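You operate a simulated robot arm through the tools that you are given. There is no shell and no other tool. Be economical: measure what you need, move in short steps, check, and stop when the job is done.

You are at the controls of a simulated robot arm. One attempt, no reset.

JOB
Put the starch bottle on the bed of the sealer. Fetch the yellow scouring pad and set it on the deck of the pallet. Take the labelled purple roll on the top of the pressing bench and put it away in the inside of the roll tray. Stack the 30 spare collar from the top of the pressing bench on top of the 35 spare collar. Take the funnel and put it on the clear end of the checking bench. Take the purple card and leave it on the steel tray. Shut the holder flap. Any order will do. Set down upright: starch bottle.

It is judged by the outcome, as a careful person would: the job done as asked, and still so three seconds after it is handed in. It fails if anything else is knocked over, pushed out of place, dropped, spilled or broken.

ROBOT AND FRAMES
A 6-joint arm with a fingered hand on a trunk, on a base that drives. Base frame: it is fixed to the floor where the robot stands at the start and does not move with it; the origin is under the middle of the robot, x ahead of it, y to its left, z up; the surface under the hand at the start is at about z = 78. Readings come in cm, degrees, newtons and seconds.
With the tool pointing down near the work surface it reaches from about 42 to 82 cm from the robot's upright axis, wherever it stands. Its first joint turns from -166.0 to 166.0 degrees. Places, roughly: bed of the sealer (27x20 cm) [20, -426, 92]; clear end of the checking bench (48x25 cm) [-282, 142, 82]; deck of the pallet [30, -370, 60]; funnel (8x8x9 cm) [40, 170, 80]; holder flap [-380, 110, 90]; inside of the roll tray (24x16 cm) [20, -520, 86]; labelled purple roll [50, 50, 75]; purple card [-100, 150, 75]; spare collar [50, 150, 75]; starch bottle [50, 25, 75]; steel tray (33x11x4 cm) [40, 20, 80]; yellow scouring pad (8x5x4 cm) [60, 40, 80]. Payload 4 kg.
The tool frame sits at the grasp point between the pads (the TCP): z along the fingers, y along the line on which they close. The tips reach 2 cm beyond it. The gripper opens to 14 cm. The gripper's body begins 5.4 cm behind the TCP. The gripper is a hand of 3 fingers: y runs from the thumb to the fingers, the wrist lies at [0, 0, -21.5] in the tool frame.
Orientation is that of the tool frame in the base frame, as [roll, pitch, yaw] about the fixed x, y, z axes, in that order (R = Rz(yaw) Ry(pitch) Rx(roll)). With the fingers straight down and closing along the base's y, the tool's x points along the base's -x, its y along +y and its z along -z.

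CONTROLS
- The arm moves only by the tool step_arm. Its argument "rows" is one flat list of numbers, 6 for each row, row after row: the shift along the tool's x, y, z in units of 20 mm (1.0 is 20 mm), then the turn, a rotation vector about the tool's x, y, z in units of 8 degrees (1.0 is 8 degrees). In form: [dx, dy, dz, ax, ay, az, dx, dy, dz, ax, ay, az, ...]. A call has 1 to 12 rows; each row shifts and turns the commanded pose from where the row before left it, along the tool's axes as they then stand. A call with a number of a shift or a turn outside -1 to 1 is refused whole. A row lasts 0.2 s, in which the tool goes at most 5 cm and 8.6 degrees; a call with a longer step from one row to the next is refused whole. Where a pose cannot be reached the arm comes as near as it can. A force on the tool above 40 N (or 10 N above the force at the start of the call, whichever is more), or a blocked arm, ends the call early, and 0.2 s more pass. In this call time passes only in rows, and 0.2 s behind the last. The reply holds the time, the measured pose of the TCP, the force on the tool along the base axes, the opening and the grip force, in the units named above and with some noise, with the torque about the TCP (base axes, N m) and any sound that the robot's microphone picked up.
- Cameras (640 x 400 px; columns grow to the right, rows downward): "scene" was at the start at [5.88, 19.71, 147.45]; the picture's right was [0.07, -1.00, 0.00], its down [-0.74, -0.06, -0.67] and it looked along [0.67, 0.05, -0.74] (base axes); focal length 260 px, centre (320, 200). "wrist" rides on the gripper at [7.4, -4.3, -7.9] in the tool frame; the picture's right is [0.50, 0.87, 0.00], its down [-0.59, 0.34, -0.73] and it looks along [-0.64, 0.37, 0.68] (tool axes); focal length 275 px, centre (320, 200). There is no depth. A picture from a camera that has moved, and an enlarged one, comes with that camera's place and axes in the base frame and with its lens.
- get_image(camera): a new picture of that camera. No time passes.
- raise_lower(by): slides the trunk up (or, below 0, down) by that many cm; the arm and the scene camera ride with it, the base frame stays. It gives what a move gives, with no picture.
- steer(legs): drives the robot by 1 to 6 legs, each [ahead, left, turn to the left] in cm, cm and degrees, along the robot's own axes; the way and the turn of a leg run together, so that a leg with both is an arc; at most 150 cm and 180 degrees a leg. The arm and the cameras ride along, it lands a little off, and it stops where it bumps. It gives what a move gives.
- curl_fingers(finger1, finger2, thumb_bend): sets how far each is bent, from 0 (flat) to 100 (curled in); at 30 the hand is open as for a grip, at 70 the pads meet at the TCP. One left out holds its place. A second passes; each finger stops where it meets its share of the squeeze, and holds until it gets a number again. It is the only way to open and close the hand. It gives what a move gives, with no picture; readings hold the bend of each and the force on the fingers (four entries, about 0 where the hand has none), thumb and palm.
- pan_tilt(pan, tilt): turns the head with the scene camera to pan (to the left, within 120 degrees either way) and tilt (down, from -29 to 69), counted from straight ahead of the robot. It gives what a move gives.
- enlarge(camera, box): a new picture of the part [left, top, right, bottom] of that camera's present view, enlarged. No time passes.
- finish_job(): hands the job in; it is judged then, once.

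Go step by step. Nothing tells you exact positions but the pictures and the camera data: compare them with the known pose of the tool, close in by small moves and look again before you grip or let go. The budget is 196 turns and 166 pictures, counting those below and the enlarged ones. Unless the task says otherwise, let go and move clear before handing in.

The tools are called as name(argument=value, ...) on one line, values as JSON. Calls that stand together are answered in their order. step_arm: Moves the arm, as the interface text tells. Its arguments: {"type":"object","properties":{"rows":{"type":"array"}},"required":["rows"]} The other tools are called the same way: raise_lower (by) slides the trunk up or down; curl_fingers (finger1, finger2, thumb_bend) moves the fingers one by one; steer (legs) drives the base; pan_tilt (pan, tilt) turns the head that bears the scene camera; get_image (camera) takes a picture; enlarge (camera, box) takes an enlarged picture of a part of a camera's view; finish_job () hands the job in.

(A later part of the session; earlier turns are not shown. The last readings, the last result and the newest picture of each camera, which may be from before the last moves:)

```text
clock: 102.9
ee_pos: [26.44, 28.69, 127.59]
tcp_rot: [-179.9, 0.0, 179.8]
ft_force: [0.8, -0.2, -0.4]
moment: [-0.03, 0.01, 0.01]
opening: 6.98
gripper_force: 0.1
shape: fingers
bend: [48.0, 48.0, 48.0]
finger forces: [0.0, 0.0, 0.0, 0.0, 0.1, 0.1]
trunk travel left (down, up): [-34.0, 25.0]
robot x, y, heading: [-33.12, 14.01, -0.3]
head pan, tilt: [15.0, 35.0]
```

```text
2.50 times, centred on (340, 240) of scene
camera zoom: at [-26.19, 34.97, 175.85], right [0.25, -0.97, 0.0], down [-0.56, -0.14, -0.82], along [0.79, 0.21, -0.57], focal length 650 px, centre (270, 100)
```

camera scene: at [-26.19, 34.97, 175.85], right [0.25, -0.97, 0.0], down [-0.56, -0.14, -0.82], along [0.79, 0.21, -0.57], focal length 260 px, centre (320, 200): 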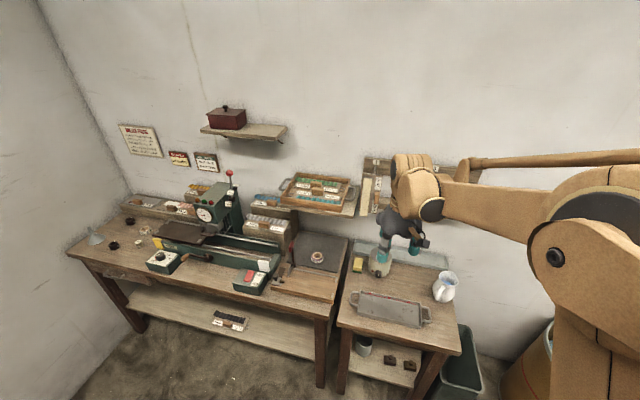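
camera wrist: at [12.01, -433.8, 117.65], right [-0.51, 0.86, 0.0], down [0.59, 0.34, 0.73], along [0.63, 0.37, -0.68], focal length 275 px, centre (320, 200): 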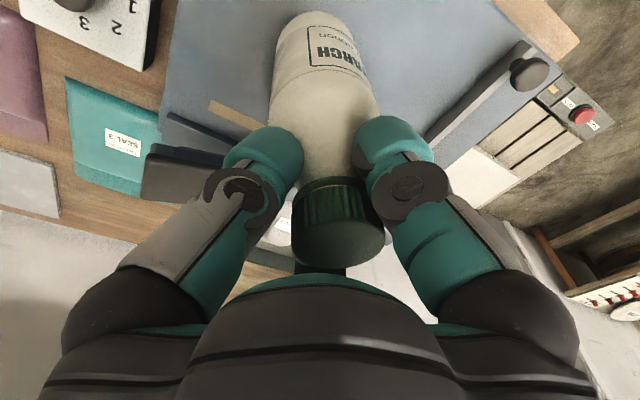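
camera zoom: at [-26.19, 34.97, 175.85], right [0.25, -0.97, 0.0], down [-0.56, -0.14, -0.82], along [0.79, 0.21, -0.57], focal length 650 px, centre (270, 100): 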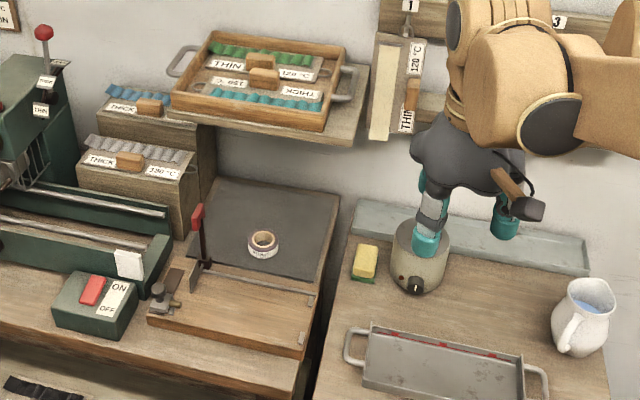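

From two views the roll centre is near (57.5, 58.7, 81), just under the front edge of the shelf (x≈57, z≈108), so I will come in tilted 30°. I drive into place, then lower the trunk in front of the shelf.

steer(legs=[[20, 30, 0.2]])

curl_fingers(finger1=42, finger2=42, thumb_bend=42)

step_arm(rows=[0, 0, 0, 0, -0.94, 0, 0, 0, 0, 0, -0.94, 0, 0, 0, 0, 0, -0.94, 0, 0, 0, 0, 0, -0.93, 0])

raise_lower(by=-30)

get_image(camera="wrist")

get_image(camera="scene")

```text
clock: 105.2
ee_pos: [46.42, 58.5, 127.52]
tcp_rot: [-179.9, 0.0, 179.6]
ft_force: [0.4, 0.5, -0.2]
moment: [-0.02, 0.0, 0.03]
opening: 7.0
gripper_force: 0.1
shape: fingers
bend: [48.0, 48.0, 48.0]
finger forces: [0.0, 0.0, 0.0, 0.1, 0.0, 0.0]
trunk travel left (down, up): [-34.0, 25.0]
robot x, y, heading: [-12.57, 43.7, -0.3]
head pan, tilt: [15.0, 35.0]
```

```text
clock: 106.2
ee_pos: [46.42, 58.47, 127.69]
tcp_rot: [-180.0, 0.0, 179.6]
ft_force: [0.8, -0.3, 0.4]
moment: [-0.04, 0.01, 0.01]
opening: 8.83
gripper_force: 0.1
shape: fingers
bend: [42.0, 42.0, 42.0]
finger forces: [0.1, 0.0, 0.1, 0.1, 0.0, 0.1]
trunk travel left (down, up): [-34.0, 25.0]
robot x, y, heading: [-12.74, 43.88, -0.1]
head pan, tilt: [15.0, 35.0]
```

```text
clock: 107.2
ee_pos: [46.37, 58.52, 127.63]
tcp_rot: [-180.0, 30.1, 179.7]
ft_force: [-0.4, 0.3, 0.1]
moment: [-0.02, 0.0, -0.01]
opening: 8.87
gripper_force: 0.1
shape: fingers
bend: [42.0, 42.0, 42.0]
finger forces: [0.1, 0.0, 0.0, 0.1, 0.0, 0.0]
trunk travel left (down, up): [-34.0, 25.0]
robot x, y, heading: [-12.85, 43.45, -0.3]
head pan, tilt: [15.0, 35.0]
```

```text
clock: 110.2
ee_pos: [46.34, 58.44, 97.68]
tcp_rot: [180.0, 30.0, 179.7]
ft_force: [0.0, 0.0, 0.0]
moment: [-0.02, -0.02, 0.03]
opening: 8.91
gripper_force: 0.1
shape: fingers
bend: [42.0, 42.0, 42.0]
finger forces: [0.1, 0.1, 0.0, 0.1, 0.0, 0.0]
trunk travel left (down, up): [-4.0, 55.0]
robot x, y, heading: [-12.98, 43.42, -0.2]
head pan, tilt: [15.0, 35.0]
```

```text
131 pictures are left
camera wrist: at [36.13, 54.27, 100.72], right [-0.43, 0.87, -0.25], down [0.14, 0.34, 0.93], along [0.89, 0.36, -0.27], focal length 275 px, centre (320, 200)
```

wrist: 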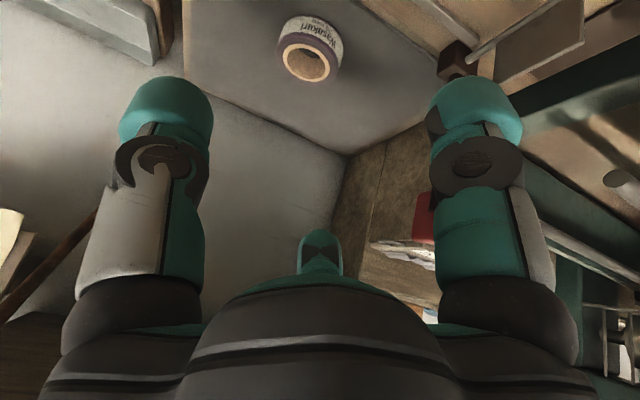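

```text
130 pictures are left
camera scene: at [-6.21, 64.84, 145.85], right [0.25, -0.97, 0.0], down [-0.56, -0.15, -0.82], along [0.79, 0.21, -0.57], focal length 260 px, centre (320, 200)
```

scene: 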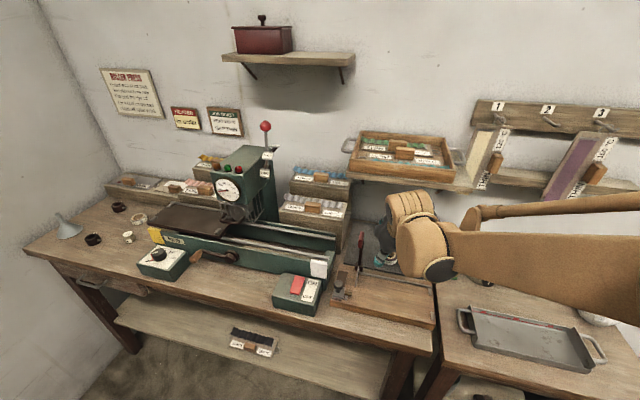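

The wrist view puts the roll near (57, 58). I move in along the fingers to just above it and look.

step_arm(rows=[-0.214, -0.025, 0.967, 0, 0, 0, -0.214, -0.025, 0.967, 0, 0, 0, -0.214, -0.025, 0.967, 0, 0, 0, -0.214, -0.025, 0.967, 0, 0, 0, -0.214, -0.025, 0.967, 0, 0, 0, -0.214, -0.025, 0.967, 0, 0, 0, -0.214, -0.025, 0.967, 0, 0, 0])

get_image(camera="wrist")

enlarge(camera="scene", box=[300, 180, 480, 320])

```text
clock: 111.8
ee_pos: [55.72, 58.03, 87.46]
tcp_rot: [-179.8, 30.0, 179.6]
ft_force: [0.4, -0.5, 0.3]
moment: [-0.01, 0.0, 0.0]
opening: 8.89
gripper_force: 0.1
shape: fingers
bend: [42.0, 42.0, 42.0]
finger forces: [0.0, 0.0, 0.1, 0.0, 0.2, 0.1]
trunk travel left (down, up): [-4.0, 55.0]
robot x, y, heading: [-12.97, 43.22, -0.4]
head pan, tilt: [15.0, 35.0]
```

```text
129 pictures are left
camera wrist: at [45.47, 53.85, 90.51], right [-0.43, 0.87, -0.25], down [0.14, 0.34, 0.93], along [0.89, 0.36, -0.27], focal length 275 px, centre (320, 200)
```

wrist: 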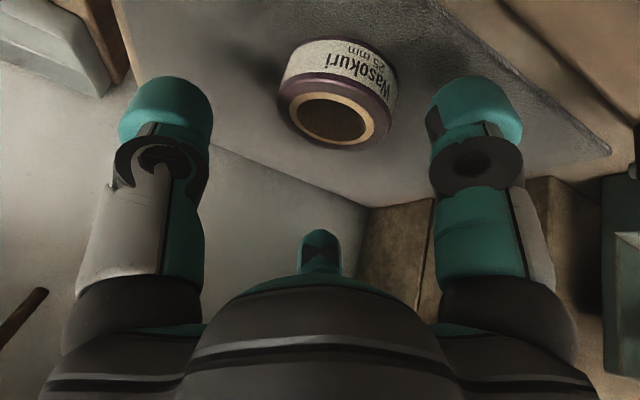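

```text
2.86 times, centred on (390, 250) of scene
camera zoom: at [-6.17, 64.85, 145.84], right [0.25, -0.97, 0.0], down [-0.56, -0.15, -0.82], along [0.79, 0.21, -0.57], focal length 743 px, centre (120, 57)
```

zoom: 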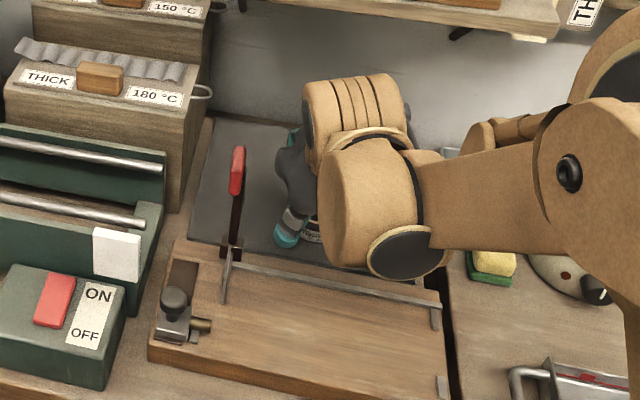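

The roll's top is near (57.9, 58.3, 82.1). I go down around it.

step_arm(rows=[0.136, 0.04, 0.737, 0, 0, 0, 0.136, 0.04, 0.737, 0, 0, 0, 0.136, 0.04, 0.737, 0, 0, 0, 0.136, 0.04, 0.737, 0, 0, 0])

get_image(camera="wrist")

```text
clock: 112.3
ee_pos: [56.33, 58.18, 85.86]
tcp_rot: [179.9, 30.3, 179.6]
ft_force: [-6.7, -1.4, 30.4]
moment: [0.76, 1.59, 0.23]
opening: 8.76
gripper_force: 15.3
shape: fingers
bend: [43.0, 42.0, 42.0]
finger forces: [29.9, 0.1, 0.0, 0.0, 0.0, 0.1]
trunk travel left (down, up): [-4.0, 55.0]
robot x, y, heading: [-12.96, 43.29, -0.5]
head pan, tilt: [15.0, 35.0]
stopped in row 2: the force on the tool passed its limit at 48 N (the readings are from after the stop); the commanded pose is now the measured one
```

```text
127 pictures are left
camera wrist: at [45.98, 53.92, 88.84], right [-0.43, 0.87, -0.25], down [0.14, 0.34, 0.93], along [0.89, 0.36, -0.26], focal length 275 px, centre (320, 200)
```

wrist: 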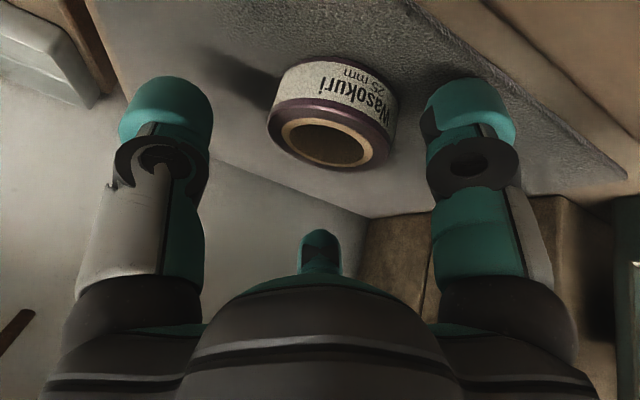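

Finger 1's tip met the mat first: open fingers reach further than the TCP figure, and tilt lowers one of them. I back up, reduce the tilt to about 18°, narrow the hand and centre over the roll.

step_arm(rows=[0, 0, -1, 0, 0, 0, 0, 0, 0, 0, 0.75, 0, 0, 0, 0, 0, 0.75, 0])

curl_fingers(finger1=46, finger2=46, thumb_bend=46)

get_image(camera="wrist")

get_image(camera="scene")

```text
clock: 113.1
ee_pos: [55.55, 58.22, 87.2]
tcp_rot: [180.0, 18.0, 179.6]
ft_force: [0.7, -0.1, 0.3]
moment: [-0.02, 0.01, -0.02]
opening: 8.86
gripper_force: 0.0
shape: fingers
bend: [42.0, 42.0, 42.0]
finger forces: [0.1, 0.0, 0.0, 0.0, 0.1, 0.0]
trunk travel left (down, up): [-4.0, 55.0]
robot x, y, heading: [-12.85, 43.81, -0.6]
head pan, tilt: [15.0, 35.0]
```

```text
clock: 114.1
ee_pos: [55.62, 58.17, 87.34]
tcp_rot: [179.9, 18.1, 179.6]
ft_force: [0.2, -0.4, 0.0]
moment: [-0.01, -0.02, 0.02]
opening: 7.66
gripper_force: 0.0
shape: fingers
bend: [46.0, 46.0, 46.0]
finger forces: [0.0, 0.0, 0.0, 0.0, 0.1, 0.0]
trunk travel left (down, up): [-4.0, 55.0]
robot x, y, heading: [-12.68, 43.38, -0.4]
head pan, tilt: [15.0, 35.0]
```

```text
126 pictures are left
camera wrist: at [46.08, 53.95, 92.43], right [-0.47, 0.87, -0.15], down [0.33, 0.34, 0.88], along [0.82, 0.36, -0.45], focal length 275 px, centre (320, 200)
```

wrist: 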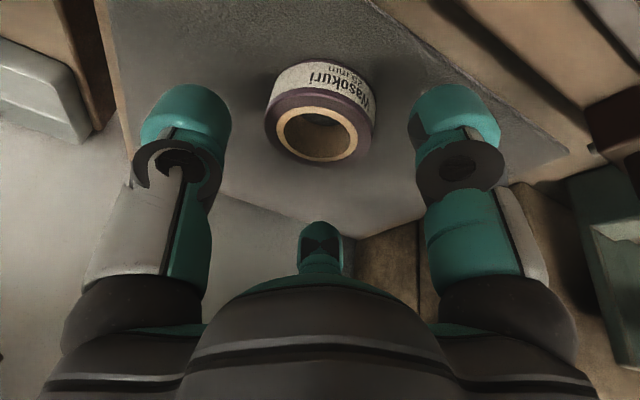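

```text
125 pictures are left
camera scene: at [-6.17, 64.85, 145.84], right [0.25, -0.97, 0.0], down [-0.56, -0.15, -0.82], along [0.79, 0.21, -0.57], focal length 260 px, centre (320, 200)
```

scene: 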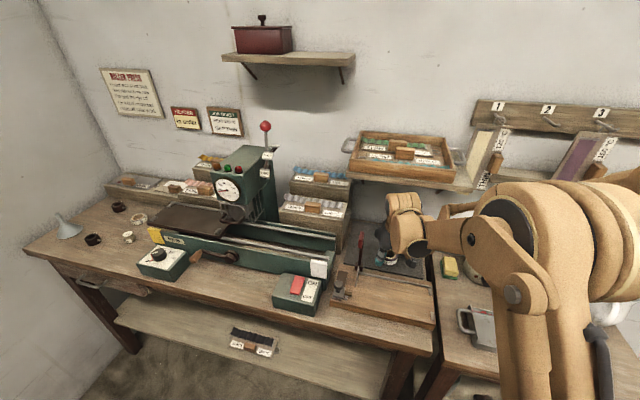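

Roll centre is at (57.7, 58.35). I descend gently around it.

step_arm(rows=[-0.3, 0.08, 0.2, 0, 0, 0, -0.2, 0, 0.3, 0, 0, 0, 0.03, 0, 0.45, 0, 0, 0, 0.03, 0, 0.45, 0, 0, 0, 0.03, 0, 0.45, 0, 0, 0])

get_image(camera="wrist")

```text
clock: 115.3
ee_pos: [57.15, 58.24, 84.82]
tcp_rot: [179.6, 18.2, 179.5]
ft_force: [-2.8, -1.3, 37.7]
moment: [0.92, 1.74, 0.05]
opening: 7.48
gripper_force: 18.8
shape: fingers
bend: [47.0, 46.0, 46.0]
finger forces: [37.4, 0.0, 0.1, 0.0, 0.1, 0.0]
trunk travel left (down, up): [-4.0, 55.0]
robot x, y, heading: [-12.77, 43.64, -0.3]
head pan, tilt: [15.0, 35.0]
stopped in row 5: the force on the tool passed its limit at 49 N (the readings are from after the stop); the commanded pose is now the measured one
```

```text
124 pictures are left
camera wrist: at [47.78, 54.08, 89.85], right [-0.47, 0.87, -0.15], down [0.33, 0.33, 0.88], along [0.82, 0.36, -0.44], focal length 275 px, centre (320, 200)
```

wrist: 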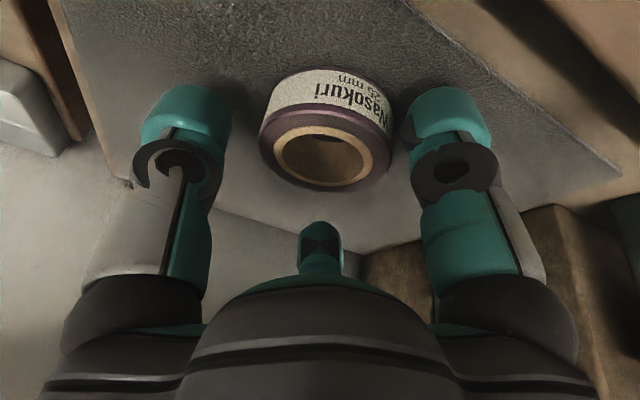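

The fingertips touch the mat while flanking the roll by about 2 cm, so I lift 3 mm and close with the fingertips.

step_arm(rows=[-0.1, 0, -0.15, 0, 0, 0])

curl_fingers(finger1=60, finger2=60, thumb_bend=60)

get_image(camera="wrist")

```text
clock: 115.7
ee_pos: [57.43, 58.35, 84.91]
tcp_rot: [179.7, 18.2, 179.6]
ft_force: [-3.1, -3.0, 14.3]
moment: [0.17, 0.7, 0.19]
opening: 7.6
gripper_force: 6.5
shape: fingers
bend: [46.0, 46.0, 46.0]
finger forces: [13.4, 0.0, 0.0, 0.0, 0.1, 0.0]
trunk travel left (down, up): [-4.0, 55.0]
robot x, y, heading: [-13.1, 43.42, -0.4]
head pan, tilt: [15.0, 35.0]
```

```text
clock: 116.7
ee_pos: [57.51, 58.42, 84.82]
tcp_rot: [179.7, 18.0, 179.6]
ft_force: [0.1, 0.0, -0.3]
moment: [0.01, -0.01, -0.03]
opening: 5.54
gripper_force: 11.5
shape: fingers
bend: [53.0, 60.0, 55.0]
finger forces: [11.7, 0.1, 0.1, 0.1, 11.9, 0.1]
trunk travel left (down, up): [-4.0, 55.0]
robot x, y, heading: [-12.71, 43.07, -0.2]
head pan, tilt: [15.0, 35.0]
```

```text
123 pictures are left
camera wrist: at [48.11, 54.2, 89.88], right [-0.47, 0.87, -0.15], down [0.33, 0.33, 0.88], along [0.82, 0.36, -0.45], focal length 275 px, centre (320, 200)
```

wrist: 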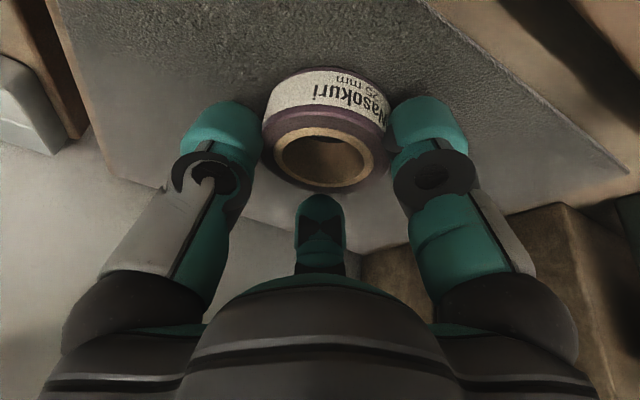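

Finger 1 and thumb have the roll at 12 N. I lift a little and check.

step_arm(rows=[-0.154, 0, -0.475, 0, 0, 0, -0.154, 0, -0.475, 0, 0, 0])

get_image(camera="wrist")

```text
clock: 117.3
ee_pos: [57.62, 58.34, 86.7]
tcp_rot: [179.7, 18.0, 179.6]
ft_force: [-0.6, 0.4, 0.2]
moment: [0.0, -0.03, -0.01]
opening: 5.54
gripper_force: 12.1
shape: fingers
bend: [53.0, 60.0, 55.0]
finger forces: [11.9, 0.0, 0.1, 0.0, 11.7, 0.1]
trunk travel left (down, up): [-4.0, 55.0]
robot x, y, heading: [-12.4, 43.32, -0.3]
head pan, tilt: [15.0, 35.0]
```

```text
122 pictures are left
camera wrist: at [48.17, 54.18, 91.86], right [-0.47, 0.87, -0.15], down [0.33, 0.33, 0.88], along [0.82, 0.36, -0.45], focal length 275 px, centre (320, 200)
```

wrist: 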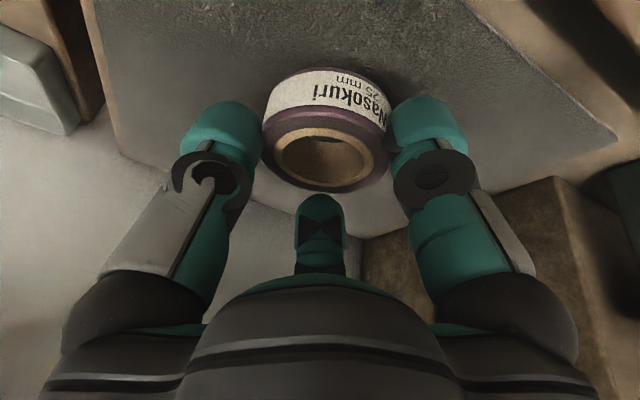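

The roll came up with the hand. I bring it back out from under the shelf and up.

step_arm(rows=[0.48, 0, -0.68, 0, 0, 0, 0.48, 0, -0.68, 0, 0, 0, 0.48, 0, -0.68, 0, 0, 0, 0.244, 0, -0.868, 0, 0, 0, 0.244, 0, -0.868, 0, 0, 0, 0.244, 0, -0.868, 0, 0, 0, 0.244, 0, -0.868, 0, 0, 0])

steer(legs=[[-35, 0, 0]])

raise_lower(by=25)

step_arm(rows=[0, 0, 0, 0, 0.75, 0, 0, 0, 0, 0, 0.75, 0, 0, 0, 0, 0, 0.75, 0])

get_image(camera="scene")

get_image(camera="wrist")

```text
clock: 118.9
ee_pos: [49.46, 58.44, 95.85]
tcp_rot: [179.8, 18.1, 179.7]
ft_force: [0.8, -0.3, -0.4]
moment: [0.0, 0.04, -0.02]
opening: 5.55
gripper_force: 11.4
shape: fingers
bend: [53.0, 60.0, 55.0]
finger forces: [11.9, 0.0, 0.0, 0.0, 11.6, 0.0]
trunk travel left (down, up): [-4.0, 55.0]
robot x, y, heading: [-12.93, 43.41, -0.2]
head pan, tilt: [15.0, 35.0]
```

```text
clock: 121.2
ee_pos: [14.98, 58.48, 95.93]
tcp_rot: [179.7, 18.2, 179.3]
ft_force: [-0.2, 1.0, -0.6]
moment: [0.01, -0.01, 0.01]
opening: 5.54
gripper_force: 12.0
shape: fingers
bend: [53.0, 60.0, 55.0]
finger forces: [11.9, 0.0, 0.1, 0.0, 11.7, 0.0]
trunk travel left (down, up): [-4.0, 55.0]
robot x, y, heading: [-47.95, 44.02, -0.8]
head pan, tilt: [15.0, 35.0]
```

```text
clock: 123.7
ee_pos: [15.04, 58.42, 120.84]
tcp_rot: [179.7, 18.1, 179.4]
ft_force: [-0.2, -0.3, 0.0]
moment: [0.01, -0.02, 0.02]
opening: 5.54
gripper_force: 11.7
shape: fingers
bend: [53.0, 60.0, 55.0]
finger forces: [11.9, 0.1, 0.1, 0.0, 11.7, 0.1]
trunk travel left (down, up): [-29.0, 30.0]
robot x, y, heading: [-46.85, 43.9, -0.5]
head pan, tilt: [15.0, 35.0]
```

```text
clock: 124.5
ee_pos: [14.99, 58.49, 120.93]
tcp_rot: [179.7, 0.0, 179.4]
ft_force: [0.6, -0.9, -1.2]
moment: [0.01, 0.0, -0.03]
opening: 5.51
gripper_force: 12.1
shape: fingers
bend: [53.0, 60.0, 55.0]
finger forces: [11.9, 0.0, 0.1, 0.1, 11.6, 0.1]
trunk travel left (down, up): [-29.0, 30.0]
robot x, y, heading: [-47.5, 43.39, -0.6]
head pan, tilt: [15.0, 35.0]
```

```text
121 pictures are left
camera scene: at [-40.54, 65.1, 170.83], right [0.25, -0.97, 0.0], down [-0.56, -0.14, -0.82], along [0.79, 0.2, -0.57], focal length 260 px, centre (320, 200)
```

scene: 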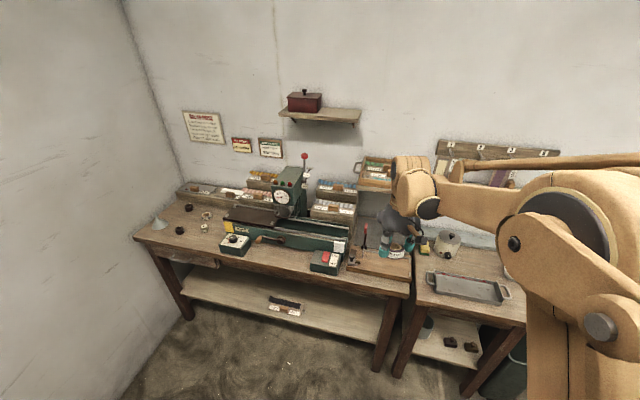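

```text
120 pictures are left
camera wrist: at [7.71, 54.2, 128.62], right [-0.49, 0.87, 0.0], down [0.59, 0.33, 0.74], along [0.64, 0.36, -0.68], focal length 275 px, centre (320, 200)
```

wrist: 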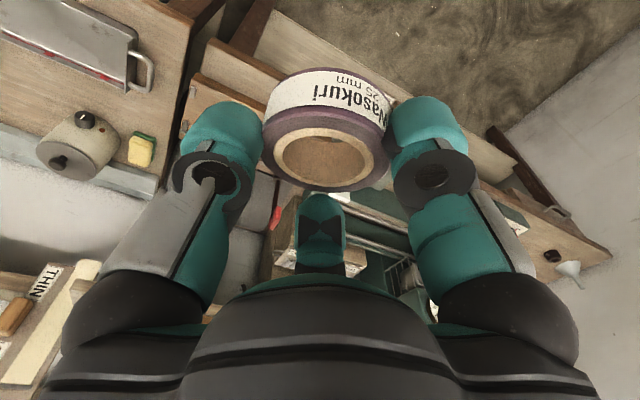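

The roll is firmly held. I drive back to the sealer bench, to the roll tray end.

steer(legs=[[-35, 0, 0.6], [0, -150, 0], [0, -150, 0], [0, -150, 0], [0, -115, 0]])

pan_tilt(pan=0, tilt=35)

get_image(camera="scene")

```text
clock: 151.7
ee_pos: [-19.8, -475.02, 120.71]
tcp_rot: [179.7, -0.1, 177.7]
ft_force: [1.6, -0.2, 0.0]
moment: [0.0, 0.07, -0.03]
opening: 5.52
gripper_force: 11.8
shape: fingers
bend: [53.0, 60.0, 56.0]
finger forces: [11.7, 0.1, 0.0, 0.0, 11.6, 0.1]
trunk travel left (down, up): [-29.0, 30.0]
robot x, y, heading: [-83.17, -488.03, -2.1]
head pan, tilt: [15.0, 35.0]
stopped in leg 5: the robot was blocked; the commanded pose is now the measured one
```

```text
clock: 152.4
ee_pos: [-20.44, -475.02, 121.07]
tcp_rot: [179.8, 0.1, 177.9]
ft_force: [-0.3, 0.1, -1.1]
moment: [-0.03, -0.02, 0.0]
opening: 5.52
gripper_force: 11.6
shape: fingers
bend: [53.0, 60.0, 56.0]
finger forces: [11.7, 0.0, 0.0, 0.0, 11.6, 0.1]
trunk travel left (down, up): [-29.0, 30.0]
robot x, y, heading: [-83.08, -488.29, -2.0]
head pan, tilt: [0.0, 35.0]
```

```text
119 pictures are left
camera scene: at [-75.54, -469.06, 170.84], right [-0.04, -1.0, 0.0], down [-0.57, 0.02, -0.82], along [0.82, -0.03, -0.57], focal length 260 px, centre (320, 200)
```

scene: 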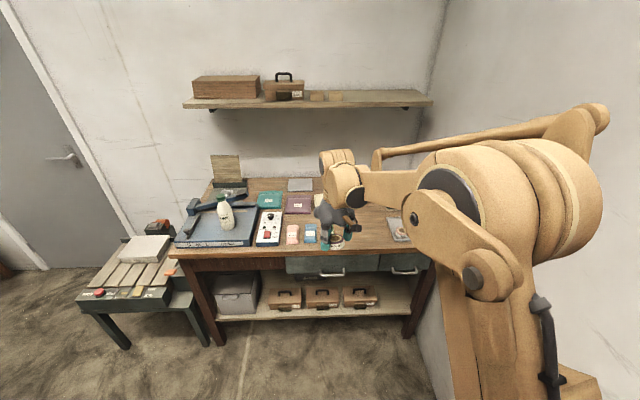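

The robot was blocked at y −488, by something on its right. I look to that side.

pan_tilt(pan=-100, tilt=45)

get_image(camera="scene")

```text
clock: 154.2
ee_pos: [-20.42, -474.8, 120.92]
tcp_rot: [179.7, 0.1, 177.9]
ft_force: [0.7, 0.6, -0.4]
moment: [0.01, 0.01, -0.03]
opening: 5.54
gripper_force: 11.4
shape: fingers
bend: [53.0, 60.0, 56.0]
finger forces: [11.7, 0.1, 0.0, 0.1, 11.6, 0.0]
trunk travel left (down, up): [-29.0, 30.0]
robot x, y, heading: [-83.17, -487.78, -2.2]
head pan, tilt: [-100.0, 45.0]
```

```text
118 pictures are left
camera scene: at [-86.02, -476.67, 169.36], right [-0.98, 0.21, 0.0], down [0.15, 0.69, -0.71], along [-0.15, -0.69, -0.71], focal length 260 px, centre (320, 200)
```

scene: 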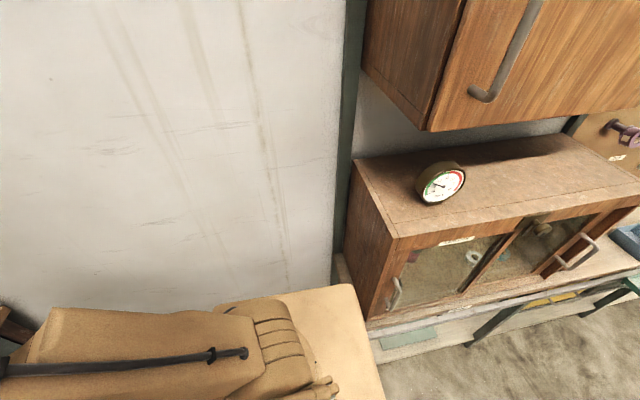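

A cupboard counter stands on the right behind me. I move away from it, forward, and turn right toward the tray.

steer(legs=[[0, 6, 0], [35, 0, 0], [0, -15, -29]])

pan_tilt(pan=0, tilt=42)

get_image(camera="scene")

get_image(camera="wrist")

```text
clock: 158.4
ee_pos: [9.01, -515.11, 120.74]
tcp_rot: [179.7, 0.1, 150.1]
ft_force: [-0.2, -0.4, -0.4]
moment: [-0.01, 0.01, 0.0]
opening: 5.52
gripper_force: 11.4
shape: fingers
bend: [53.0, 60.0, 56.0]
finger forces: [11.4, 0.1, 0.1, 0.0, 11.2, 0.0]
trunk travel left (down, up): [-29.0, 30.0]
robot x, y, heading: [-52.53, -497.39, -29.8]
head pan, tilt: [-100.0, 45.0]
```

```text
clock: 160.2
ee_pos: [9.09, -515.08, 120.88]
tcp_rot: [179.7, 0.1, 150.0]
ft_force: [1.0, -0.3, -0.4]
moment: [0.02, -0.03, 0.0]
opening: 5.53
gripper_force: 11.9
shape: fingers
bend: [53.0, 60.0, 56.0]
finger forces: [11.4, 0.0, 0.0, 0.0, 11.3, 0.0]
trunk travel left (down, up): [-29.0, 30.0]
robot x, y, heading: [-52.49, -497.31, -30.1]
head pan, tilt: [0.0, 42.0]
```

```text
117 pictures are left
camera scene: at [-37.38, -483.87, 169.79], right [-0.5, -0.87, 0.0], down [-0.58, 0.33, -0.74], along [0.64, -0.37, -0.67], focal length 260 px, centre (320, 200)
```

scene: 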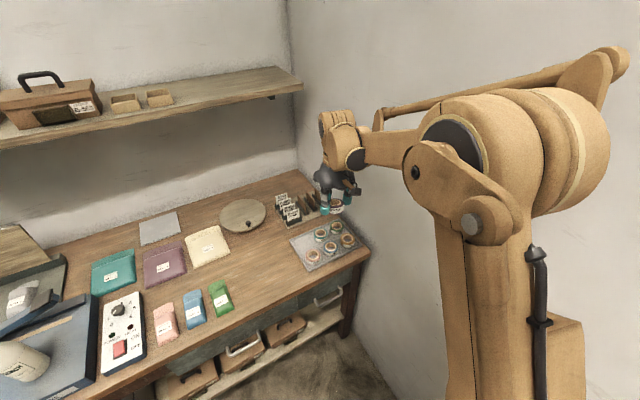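

```text
116 pictures are left
camera wrist: at [0.59, -515.03, 128.68], right [0.0, 1.0, 0.0], down [0.68, 0.0, 0.74], along [0.74, 0.0, -0.68], focal length 275 px, centre (320, 200)
```

wrist: 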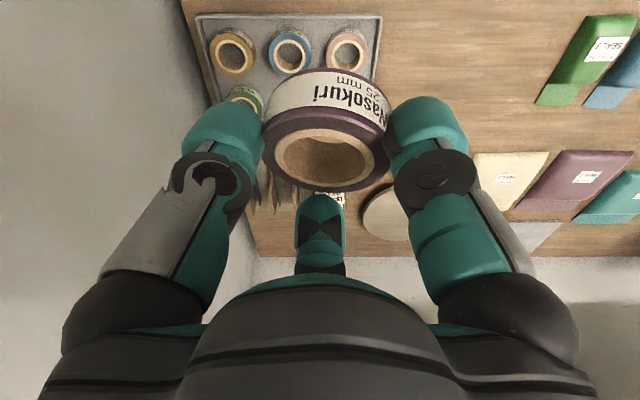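

enlarge(camera="scene", box=[260, 170, 400, 290])

```text
3.33 times, centred on (330, 230) of scene
camera zoom: at [-37.38, -483.87, 169.79], right [-0.5, -0.87, 0.0], down [-0.58, 0.33, -0.74], along [0.64, -0.37, -0.67], focal length 867 px, centre (287, 100)
```

zoom: 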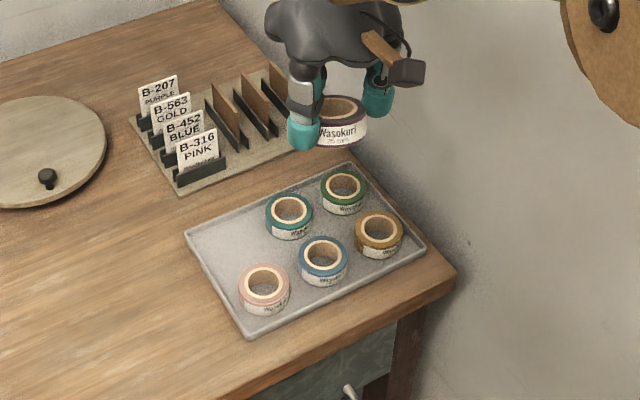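

The tray holds five rolls with one free slot at its back-left corner, near (23.9, −511.7). I drive the hand above it and turn the tool so that finger and thumb lie on the free diagonal, with the same 18° tilt as at the grasp.

steer(legs=[[10.5, 10, 0]])

step_arm(rows=[0, 0, 0, 0, 0, -0.9, 0, 0, 0, 0, 0, -0.9, 0, 0, 0, 0, 0, -0.9, 0, 0, 0, 0, 0, -0.9, 0, 0, 0, 0, 0, -0.9, 0, 0, 0, 0, 0, -0.9, 0, 0, 0, 0, 0, -0.85, 0, 0, 0, 0, -0.75, 0, 0, 0, 0, 0, -0.75, 0, 0, 0, 0, 0, -0.75, 0])

raise_lower(by=-18)

get_image(camera="scene")

get_image(camera="wrist")

```text
clock: 161.5
ee_pos: [23.42, -512.21, 120.75]
tcp_rot: [179.9, 0.0, 149.8]
ft_force: [0.3, 0.6, -0.8]
moment: [0.01, 0.02, 0.01]
opening: 5.5
gripper_force: 11.2
shape: fingers
bend: [53.0, 60.0, 56.0]
finger forces: [11.5, 0.0, 0.1, 0.0, 11.2, 0.0]
trunk travel left (down, up): [-29.0, 30.0]
robot x, y, heading: [-38.5, -494.06, -30.5]
head pan, tilt: [0.0, 42.0]
```

```text
clock: 163.7
ee_pos: [23.05, -512.2, 120.97]
tcp_rot: [179.9, 18.3, -160.2]
ft_force: [-0.2, 0.3, -1.0]
moment: [0.04, 0.01, 0.01]
opening: 5.55
gripper_force: 11.2
shape: fingers
bend: [53.0, 60.0, 56.0]
finger forces: [11.3, 0.0, 0.0, 0.1, 11.1, 0.0]
trunk travel left (down, up): [-29.0, 30.0]
robot x, y, heading: [-38.22, -494.21, -30.1]
head pan, tilt: [0.0, 42.0]
```

```text
clock: 165.7
ee_pos: [23.2, -512.12, 102.9]
tcp_rot: [179.9, 18.3, -160.2]
ft_force: [0.2, -0.5, -0.1]
moment: [-0.02, 0.03, 0.03]
opening: 5.5
gripper_force: 11.1
shape: fingers
bend: [53.0, 60.0, 56.0]
finger forces: [11.2, 0.0, 0.0, 0.1, 11.2, 0.0]
trunk travel left (down, up): [-11.0, 48.0]
robot x, y, heading: [-37.98, -494.22, -30.2]
head pan, tilt: [0.0, 42.0]
```

```text
114 pictures are left
camera scene: at [-23.14, -480.87, 151.8], right [-0.5, -0.86, 0.0], down [-0.58, 0.34, -0.74], along [0.64, -0.37, -0.67], focal length 260 px, centre (320, 200)
```

scene: 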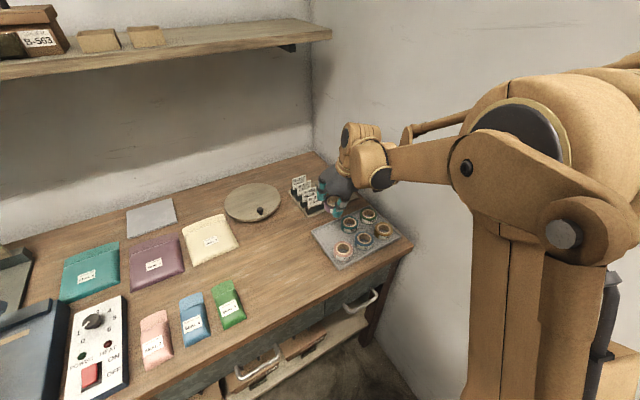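

```text
113 pictures are left
camera wrist: at [15.82, -519.42, 108.01], right [-0.74, 0.65, -0.16], down [0.19, 0.43, 0.88], along [0.64, 0.62, -0.44], focal length 275 px, centre (320, 200)
```

wrist: 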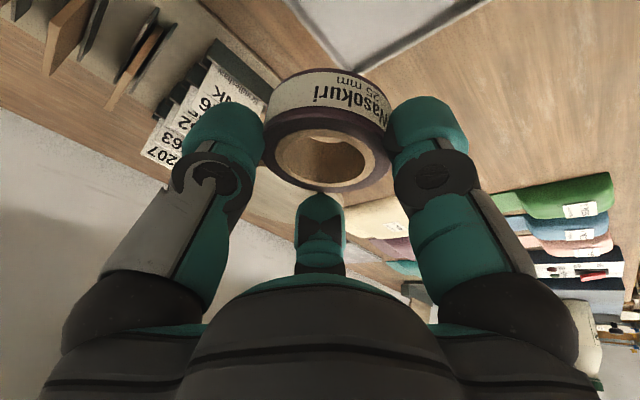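

enlarge(camera="scene", box=[280, 160, 420, 280])

```text
3.33 times, centred on (350, 220) of scene
camera zoom: at [-23.14, -480.87, 151.8], right [-0.5, -0.86, 0.0], down [-0.58, 0.34, -0.74], along [0.64, -0.37, -0.67], focal length 867 px, centre (220, 133)
```

zoom: 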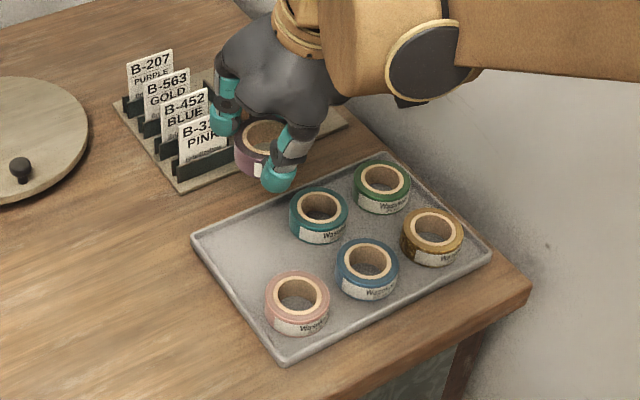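

The free slot is at about (25, −512.7) with the tray floor near z 82.7. I correct sideways, lower and look.

step_arm(rows=[-0.62, -0.55, 0.2, 0, 0, 0])

raise_lower(by=-10)

get_image(camera="wrist")

enlarge(camera="scene", box=[280, 160, 420, 280])

```text
clock: 166.1
ee_pos: [24.86, -512.84, 102.9]
tcp_rot: [179.9, 18.2, -160.2]
ft_force: [0.1, 0.2, 0.1]
moment: [0.02, 0.05, -0.01]
opening: 5.53
gripper_force: 11.1
shape: fingers
bend: [53.0, 60.0, 56.0]
finger forces: [11.3, 0.0, 0.1, 0.0, 11.1, 0.0]
trunk travel left (down, up): [-11.0, 48.0]
robot x, y, heading: [-38.09, -494.13, -30.2]
head pan, tilt: [0.0, 42.0]
```

```text
clock: 167.5
ee_pos: [24.77, -512.83, 92.83]
tcp_rot: [179.8, 18.3, -160.3]
ft_force: [0.2, -0.3, -0.5]
moment: [-0.02, 0.03, 0.0]
opening: 5.55
gripper_force: 11.2
shape: fingers
bend: [53.0, 60.0, 56.0]
finger forces: [11.3, 0.1, 0.0, 0.0, 11.1, 0.0]
trunk travel left (down, up): [-1.0, 58.0]
robot x, y, heading: [-38.1, -494.71, -30.1]
head pan, tilt: [0.0, 42.0]
```

```text
111 pictures are left
camera wrist: at [17.41, -520.01, 97.94], right [-0.74, 0.65, -0.16], down [0.19, 0.43, 0.88], along [0.64, 0.62, -0.44], focal length 275 px, centre (320, 200)
```

wrist: 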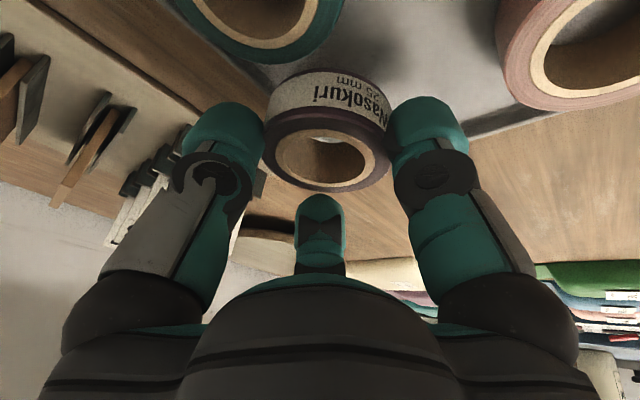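

```text
3.33 times, centred on (350, 220) of scene
camera zoom: at [-23.15, -480.87, 141.8], right [-0.5, -0.86, 0.0], down [-0.58, 0.34, -0.74], along [0.64, -0.37, -0.67], focal length 867 px, centre (220, 133)
```

zoom: 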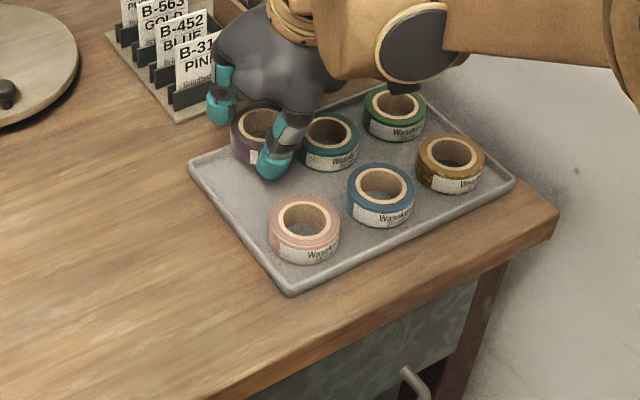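

The roll is over the free slot. I lower with force watch.

step_arm(rows=[0.2, 0, 0.6, 0, 0, 0, 0.2, 0, 0.6, 0, 0, 0, 0.15, 0, 0.45, 0, 0, 0, 0.06, 0, 0.19, 0, 0, 0, 0.04, 0, 0.12, 0, 0, 0, 0.04, 0, 0.12, 0, 0, 0])

get_image(camera="wrist")

enlarge(camera="scene", box=[290, 160, 390, 250])

```text
clock: 168.2
ee_pos: [24.57, -512.82, 90.44]
tcp_rot: [180.0, 18.4, -160.2]
ft_force: [-3.6, -0.8, 25.2]
moment: [-0.19, 0.37, -0.03]
opening: 5.4
gripper_force: 20.5
shape: fingers
bend: [53.0, 59.0, 55.0]
finger forces: [24.2, 2.1, 0.0, 0.1, 15.7, 0.0]
trunk travel left (down, up): [-1.0, 58.0]
robot x, y, heading: [-38.71, -494.1, -30.2]
head pan, tilt: [0.0, 42.0]
stopped in row 3: the force on the tool passed its limit at 47 N (the readings are from after the stop); the commanded pose is now the measured one
```

```text
109 pictures are left
camera wrist: at [17.18, -520.01, 95.52], right [-0.74, 0.65, -0.16], down [0.19, 0.43, 0.88], along [0.65, 0.62, -0.44], focal length 275 px, centre (320, 200)
```

wrist: 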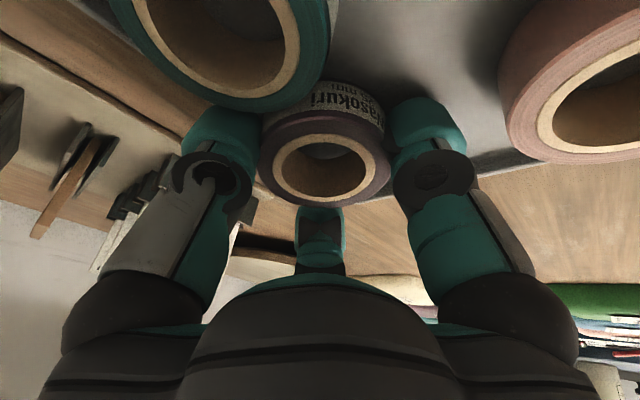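

```text
4.44 times, centred on (340, 205) of scene
camera zoom: at [-23.43, -480.81, 141.85], right [-0.5, -0.86, 0.0], down [-0.58, 0.34, -0.74], along [0.64, -0.37, -0.67], focal length 1156 px, centre (231, 178)
```

zoom: 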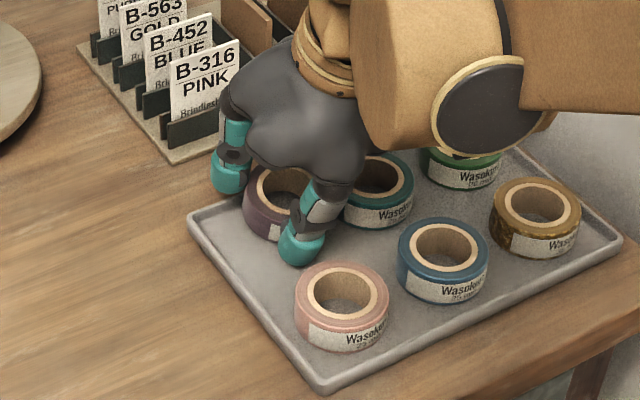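

Contact already at z≈90.3, so the tray floor is near z 85; with that height the slot centre is (23.7, −511.7). I lift slightly, shift about 1 cm away from the teal roll and set down.

step_arm(rows=[-0.12, 0, -0.38, 0, 0, 0, 0.21, 0.55, -0.07, 0, 0, 0, 0.06, 0, 0.19, 0, 0, 0, 0.03, 0, 0.1, 0, 0, 0, 0.03, 0, 0.1, 0, 0, 0])

get_image(camera="wrist")

enlarge(camera="scene", box=[290, 160, 390, 250])

```text
clock: 169.4
ee_pos: [23.91, -511.77, 90.3]
tcp_rot: [-179.9, 18.4, -160.2]
ft_force: [-2.1, -0.8, 27.8]
moment: [0.03, 1.02, 0.11]
opening: 5.34
gripper_force: 24.9
shape: fingers
bend: [54.0, 59.0, 55.0]
finger forces: [33.4, 2.4, 0.0, 0.0, 14.5, 0.0]
trunk travel left (down, up): [-1.0, 58.0]
robot x, y, heading: [-38.12, -494.06, -30.2]
head pan, tilt: [0.0, 42.0]
```

```text
107 pictures are left
camera wrist: at [16.41, -519.09, 95.45], right [-0.74, 0.65, -0.16], down [0.19, 0.43, 0.88], along [0.65, 0.62, -0.44], focal length 275 px, centre (320, 200)
```

wrist: 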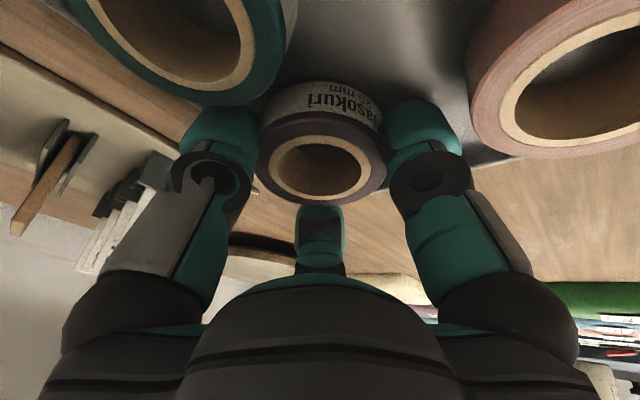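

```text
4.44 times, centred on (340, 205) of scene
camera zoom: at [-23.39, -480.83, 141.85], right [-0.5, -0.86, 0.0], down [-0.58, 0.34, -0.74], along [0.64, -0.37, -0.67], focal length 1156 px, centre (231, 178)
```

zoom: 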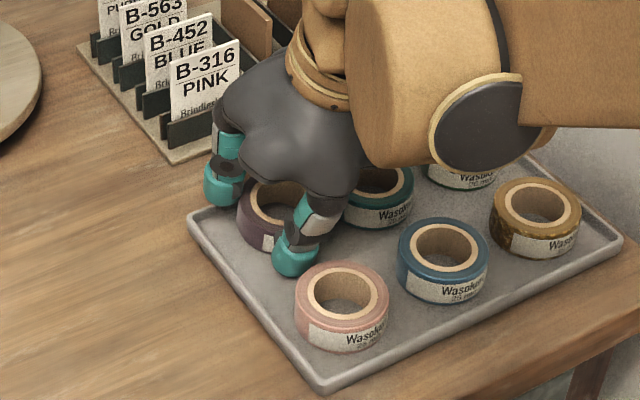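

The roll lies in its slot. I ease the push and open just a little, then lift straight out.

step_arm(rows=[-0.03, 0, -0.1, 0, 0, 0])

curl_fingers(finger1=48, finger2=52, thumb_bend=49)

step_arm(rows=[-0.15, 0, -0.475, 0, 0, 0, -0.15, 0, -0.475, 0, 0, 0, -0.15, 0, -0.475, 0, 0, 0, -0.3, 0, -0.95, 0, 0, 0, -0.3, 0, -0.95, 0, 0, 0])

raise_lower(by=25)

get_image(camera="scene")

enlarge(camera="scene", box=[270, 190, 410, 300])

```text
clock: 169.8
ee_pos: [23.9, -511.93, 90.42]
tcp_rot: [179.9, 18.3, -160.2]
ft_force: [-2.3, -0.9, 5.8]
moment: [-0.02, 0.26, 0.02]
opening: 5.34
gripper_force: 14.2
shape: fingers
bend: [54.0, 59.0, 55.0]
finger forces: [14.8, 1.8, 0.0, 0.0, 12.0, 0.0]
trunk travel left (down, up): [-1.0, 58.0]
robot x, y, heading: [-38.25, -494.36, -30.2]
head pan, tilt: [0.0, 42.0]
```

```text
clock: 170.8
ee_pos: [23.94, -511.89, 90.44]
tcp_rot: [179.8, 18.3, -160.2]
ft_force: [-0.6, -3.1, 11.5]
moment: [-0.04, 0.47, 0.12]
opening: 6.22
gripper_force: 6.5
shape: fingers
bend: [51.0, 52.0, 49.0]
finger forces: [12.0, 0.0, 0.0, 0.0, 0.0, 0.1]
trunk travel left (down, up): [-1.0, 58.0]
robot x, y, heading: [-37.9, -493.87, -30.3]
head pan, tilt: [0.0, 42.0]
```

```text
clock: 172.0
ee_pos: [23.64, -511.87, 97.37]
tcp_rot: [179.8, 18.3, -160.2]
ft_force: [-0.4, -0.5, -0.2]
moment: [-0.01, -0.03, -0.01]
opening: 6.82
gripper_force: 0.0
shape: fingers
bend: [48.0, 52.0, 49.0]
finger forces: [0.0, 0.0, 0.0, 0.0, 0.0, 0.1]
trunk travel left (down, up): [-1.0, 58.0]
robot x, y, heading: [-38.08, -494.13, -30.1]
head pan, tilt: [0.0, 42.0]
```

```text
clock: 174.5
ee_pos: [23.72, -511.87, 122.26]
tcp_rot: [180.0, 18.3, -160.2]
ft_force: [-0.4, -0.6, -1.1]
moment: [0.02, 0.01, -0.01]
opening: 6.79
gripper_force: 0.0
shape: fingers
bend: [48.0, 52.0, 49.0]
finger forces: [0.0, 0.1, 0.1, 0.0, 0.1, 0.1]
trunk travel left (down, up): [-26.0, 33.0]
robot x, y, heading: [-38.11, -494.36, -30.3]
head pan, tilt: [0.0, 42.0]
```

```text
105 pictures are left
camera scene: at [-23.12, -480.88, 166.78], right [-0.5, -0.86, 0.0], down [-0.58, 0.34, -0.74], along [0.64, -0.37, -0.67], focal length 260 px, centre (320, 200)
```

scene: 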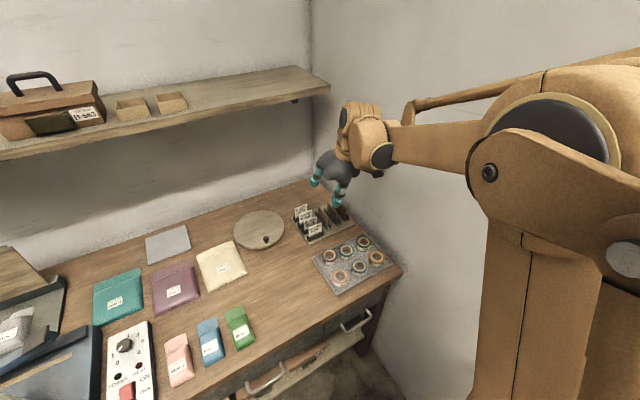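

```text
3.64 times, centred on (340, 245) of scene
camera zoom: at [-23.12, -480.88, 166.78], right [-0.5, -0.86, 0.0], down [-0.58, 0.34, -0.74], along [0.64, -0.37, -0.67], focal length 946 px, centre (247, 36)
```

zoom: 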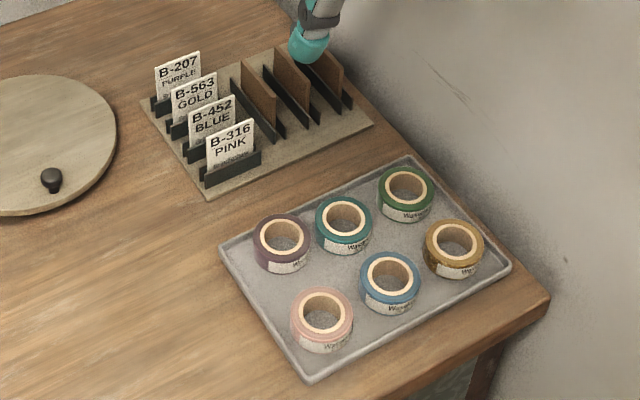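

The purple roll sits in the tray. Next, the pad: I straighten the tool, then drive back to the small table.

step_arm(rows=[0, 0, 0, 0, 0.76, 0, 0, 0, 0, 0, 0.76, 0, 0, 0, 0, 0, 0.76, 0, 0, 0, 0, 0, 0, 0.9, 0, 0, 0, 0, 0, 0.9, 0, 0, 0, 0, 0, 0.9, 0, 0, 0, 0, 0, 0.9, 0, 0, 0, 0, 0, 0.9, 0, 0, 0, 0, 0, 0.9, 0, 0, 0, 0, 0, 0.85])

steer(legs=[[0, 0, 30.2], [-44, 0, 0], [0, 150, 0], [0, 150, 0], [0, 150, 0], [0, 60, 0]])

pan_tilt(pan=10, tilt=40)

get_image(camera="scene")

```text
clock: 176.7
ee_pos: [23.73, -511.96, 122.29]
tcp_rot: [179.9, 0.0, 149.6]
ft_force: [0.5, -0.3, -0.6]
moment: [0.03, -0.01, -0.01]
opening: 6.8
gripper_force: 0.0
shape: fingers
bend: [48.0, 52.0, 49.0]
finger forces: [0.0, 0.0, 0.1, 0.0, 0.0, 0.1]
trunk travel left (down, up): [-26.0, 33.0]
robot x, y, heading: [-38.1, -494.41, -30.2]
head pan, tilt: [0.0, 42.0]
```

```text
clock: 181.3
ee_pos: [-18.08, -477.91, 122.18]
tcp_rot: [179.9, -0.1, 176.8]
ft_force: [0.3, -0.6, 0.6]
moment: [0.02, 0.02, -0.04]
opening: 6.82
gripper_force: 0.0
shape: fingers
bend: [48.0, 52.0, 49.0]
finger forces: [0.1, 0.0, 0.1, 0.0, 0.0, 0.1]
trunk travel left (down, up): [-26.0, 33.0]
robot x, y, heading: [-81.41, -490.35, -3.3]
head pan, tilt: [0.0, 42.0]
stopped in leg 3: the robot was blocked; the commanded pose is now the measured one
```

```text
clock: 182.1
ee_pos: [-18.07, -477.87, 122.21]
tcp_rot: [-180.0, -0.1, 176.8]
ft_force: [0.1, 0.4, 0.4]
moment: [-0.01, 0.01, -0.03]
opening: 6.83
gripper_force: 0.0
shape: fingers
bend: [48.0, 52.0, 49.0]
finger forces: [0.1, 0.1, 0.1, 0.0, 0.0, 0.1]
trunk travel left (down, up): [-26.0, 33.0]
robot x, y, heading: [-81.25, -490.59, -3.1]
head pan, tilt: [10.0, 40.0]
```

```text
103 pictures are left
camera scene: at [-73.8, -470.08, 167.08], right [0.12, -0.99, 0.0], down [-0.64, -0.08, -0.77], along [0.76, 0.09, -0.64], focal length 260 px, centre (320, 200)
```

scene: 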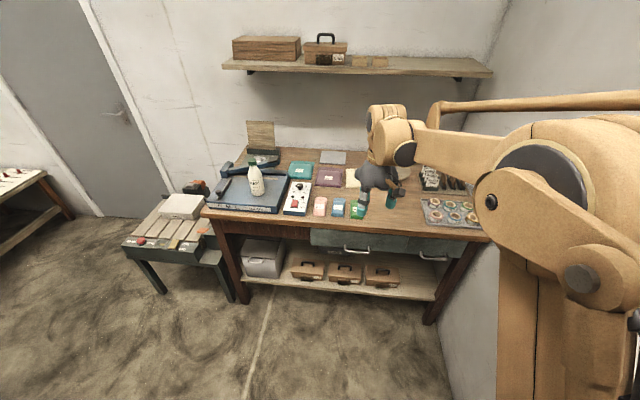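

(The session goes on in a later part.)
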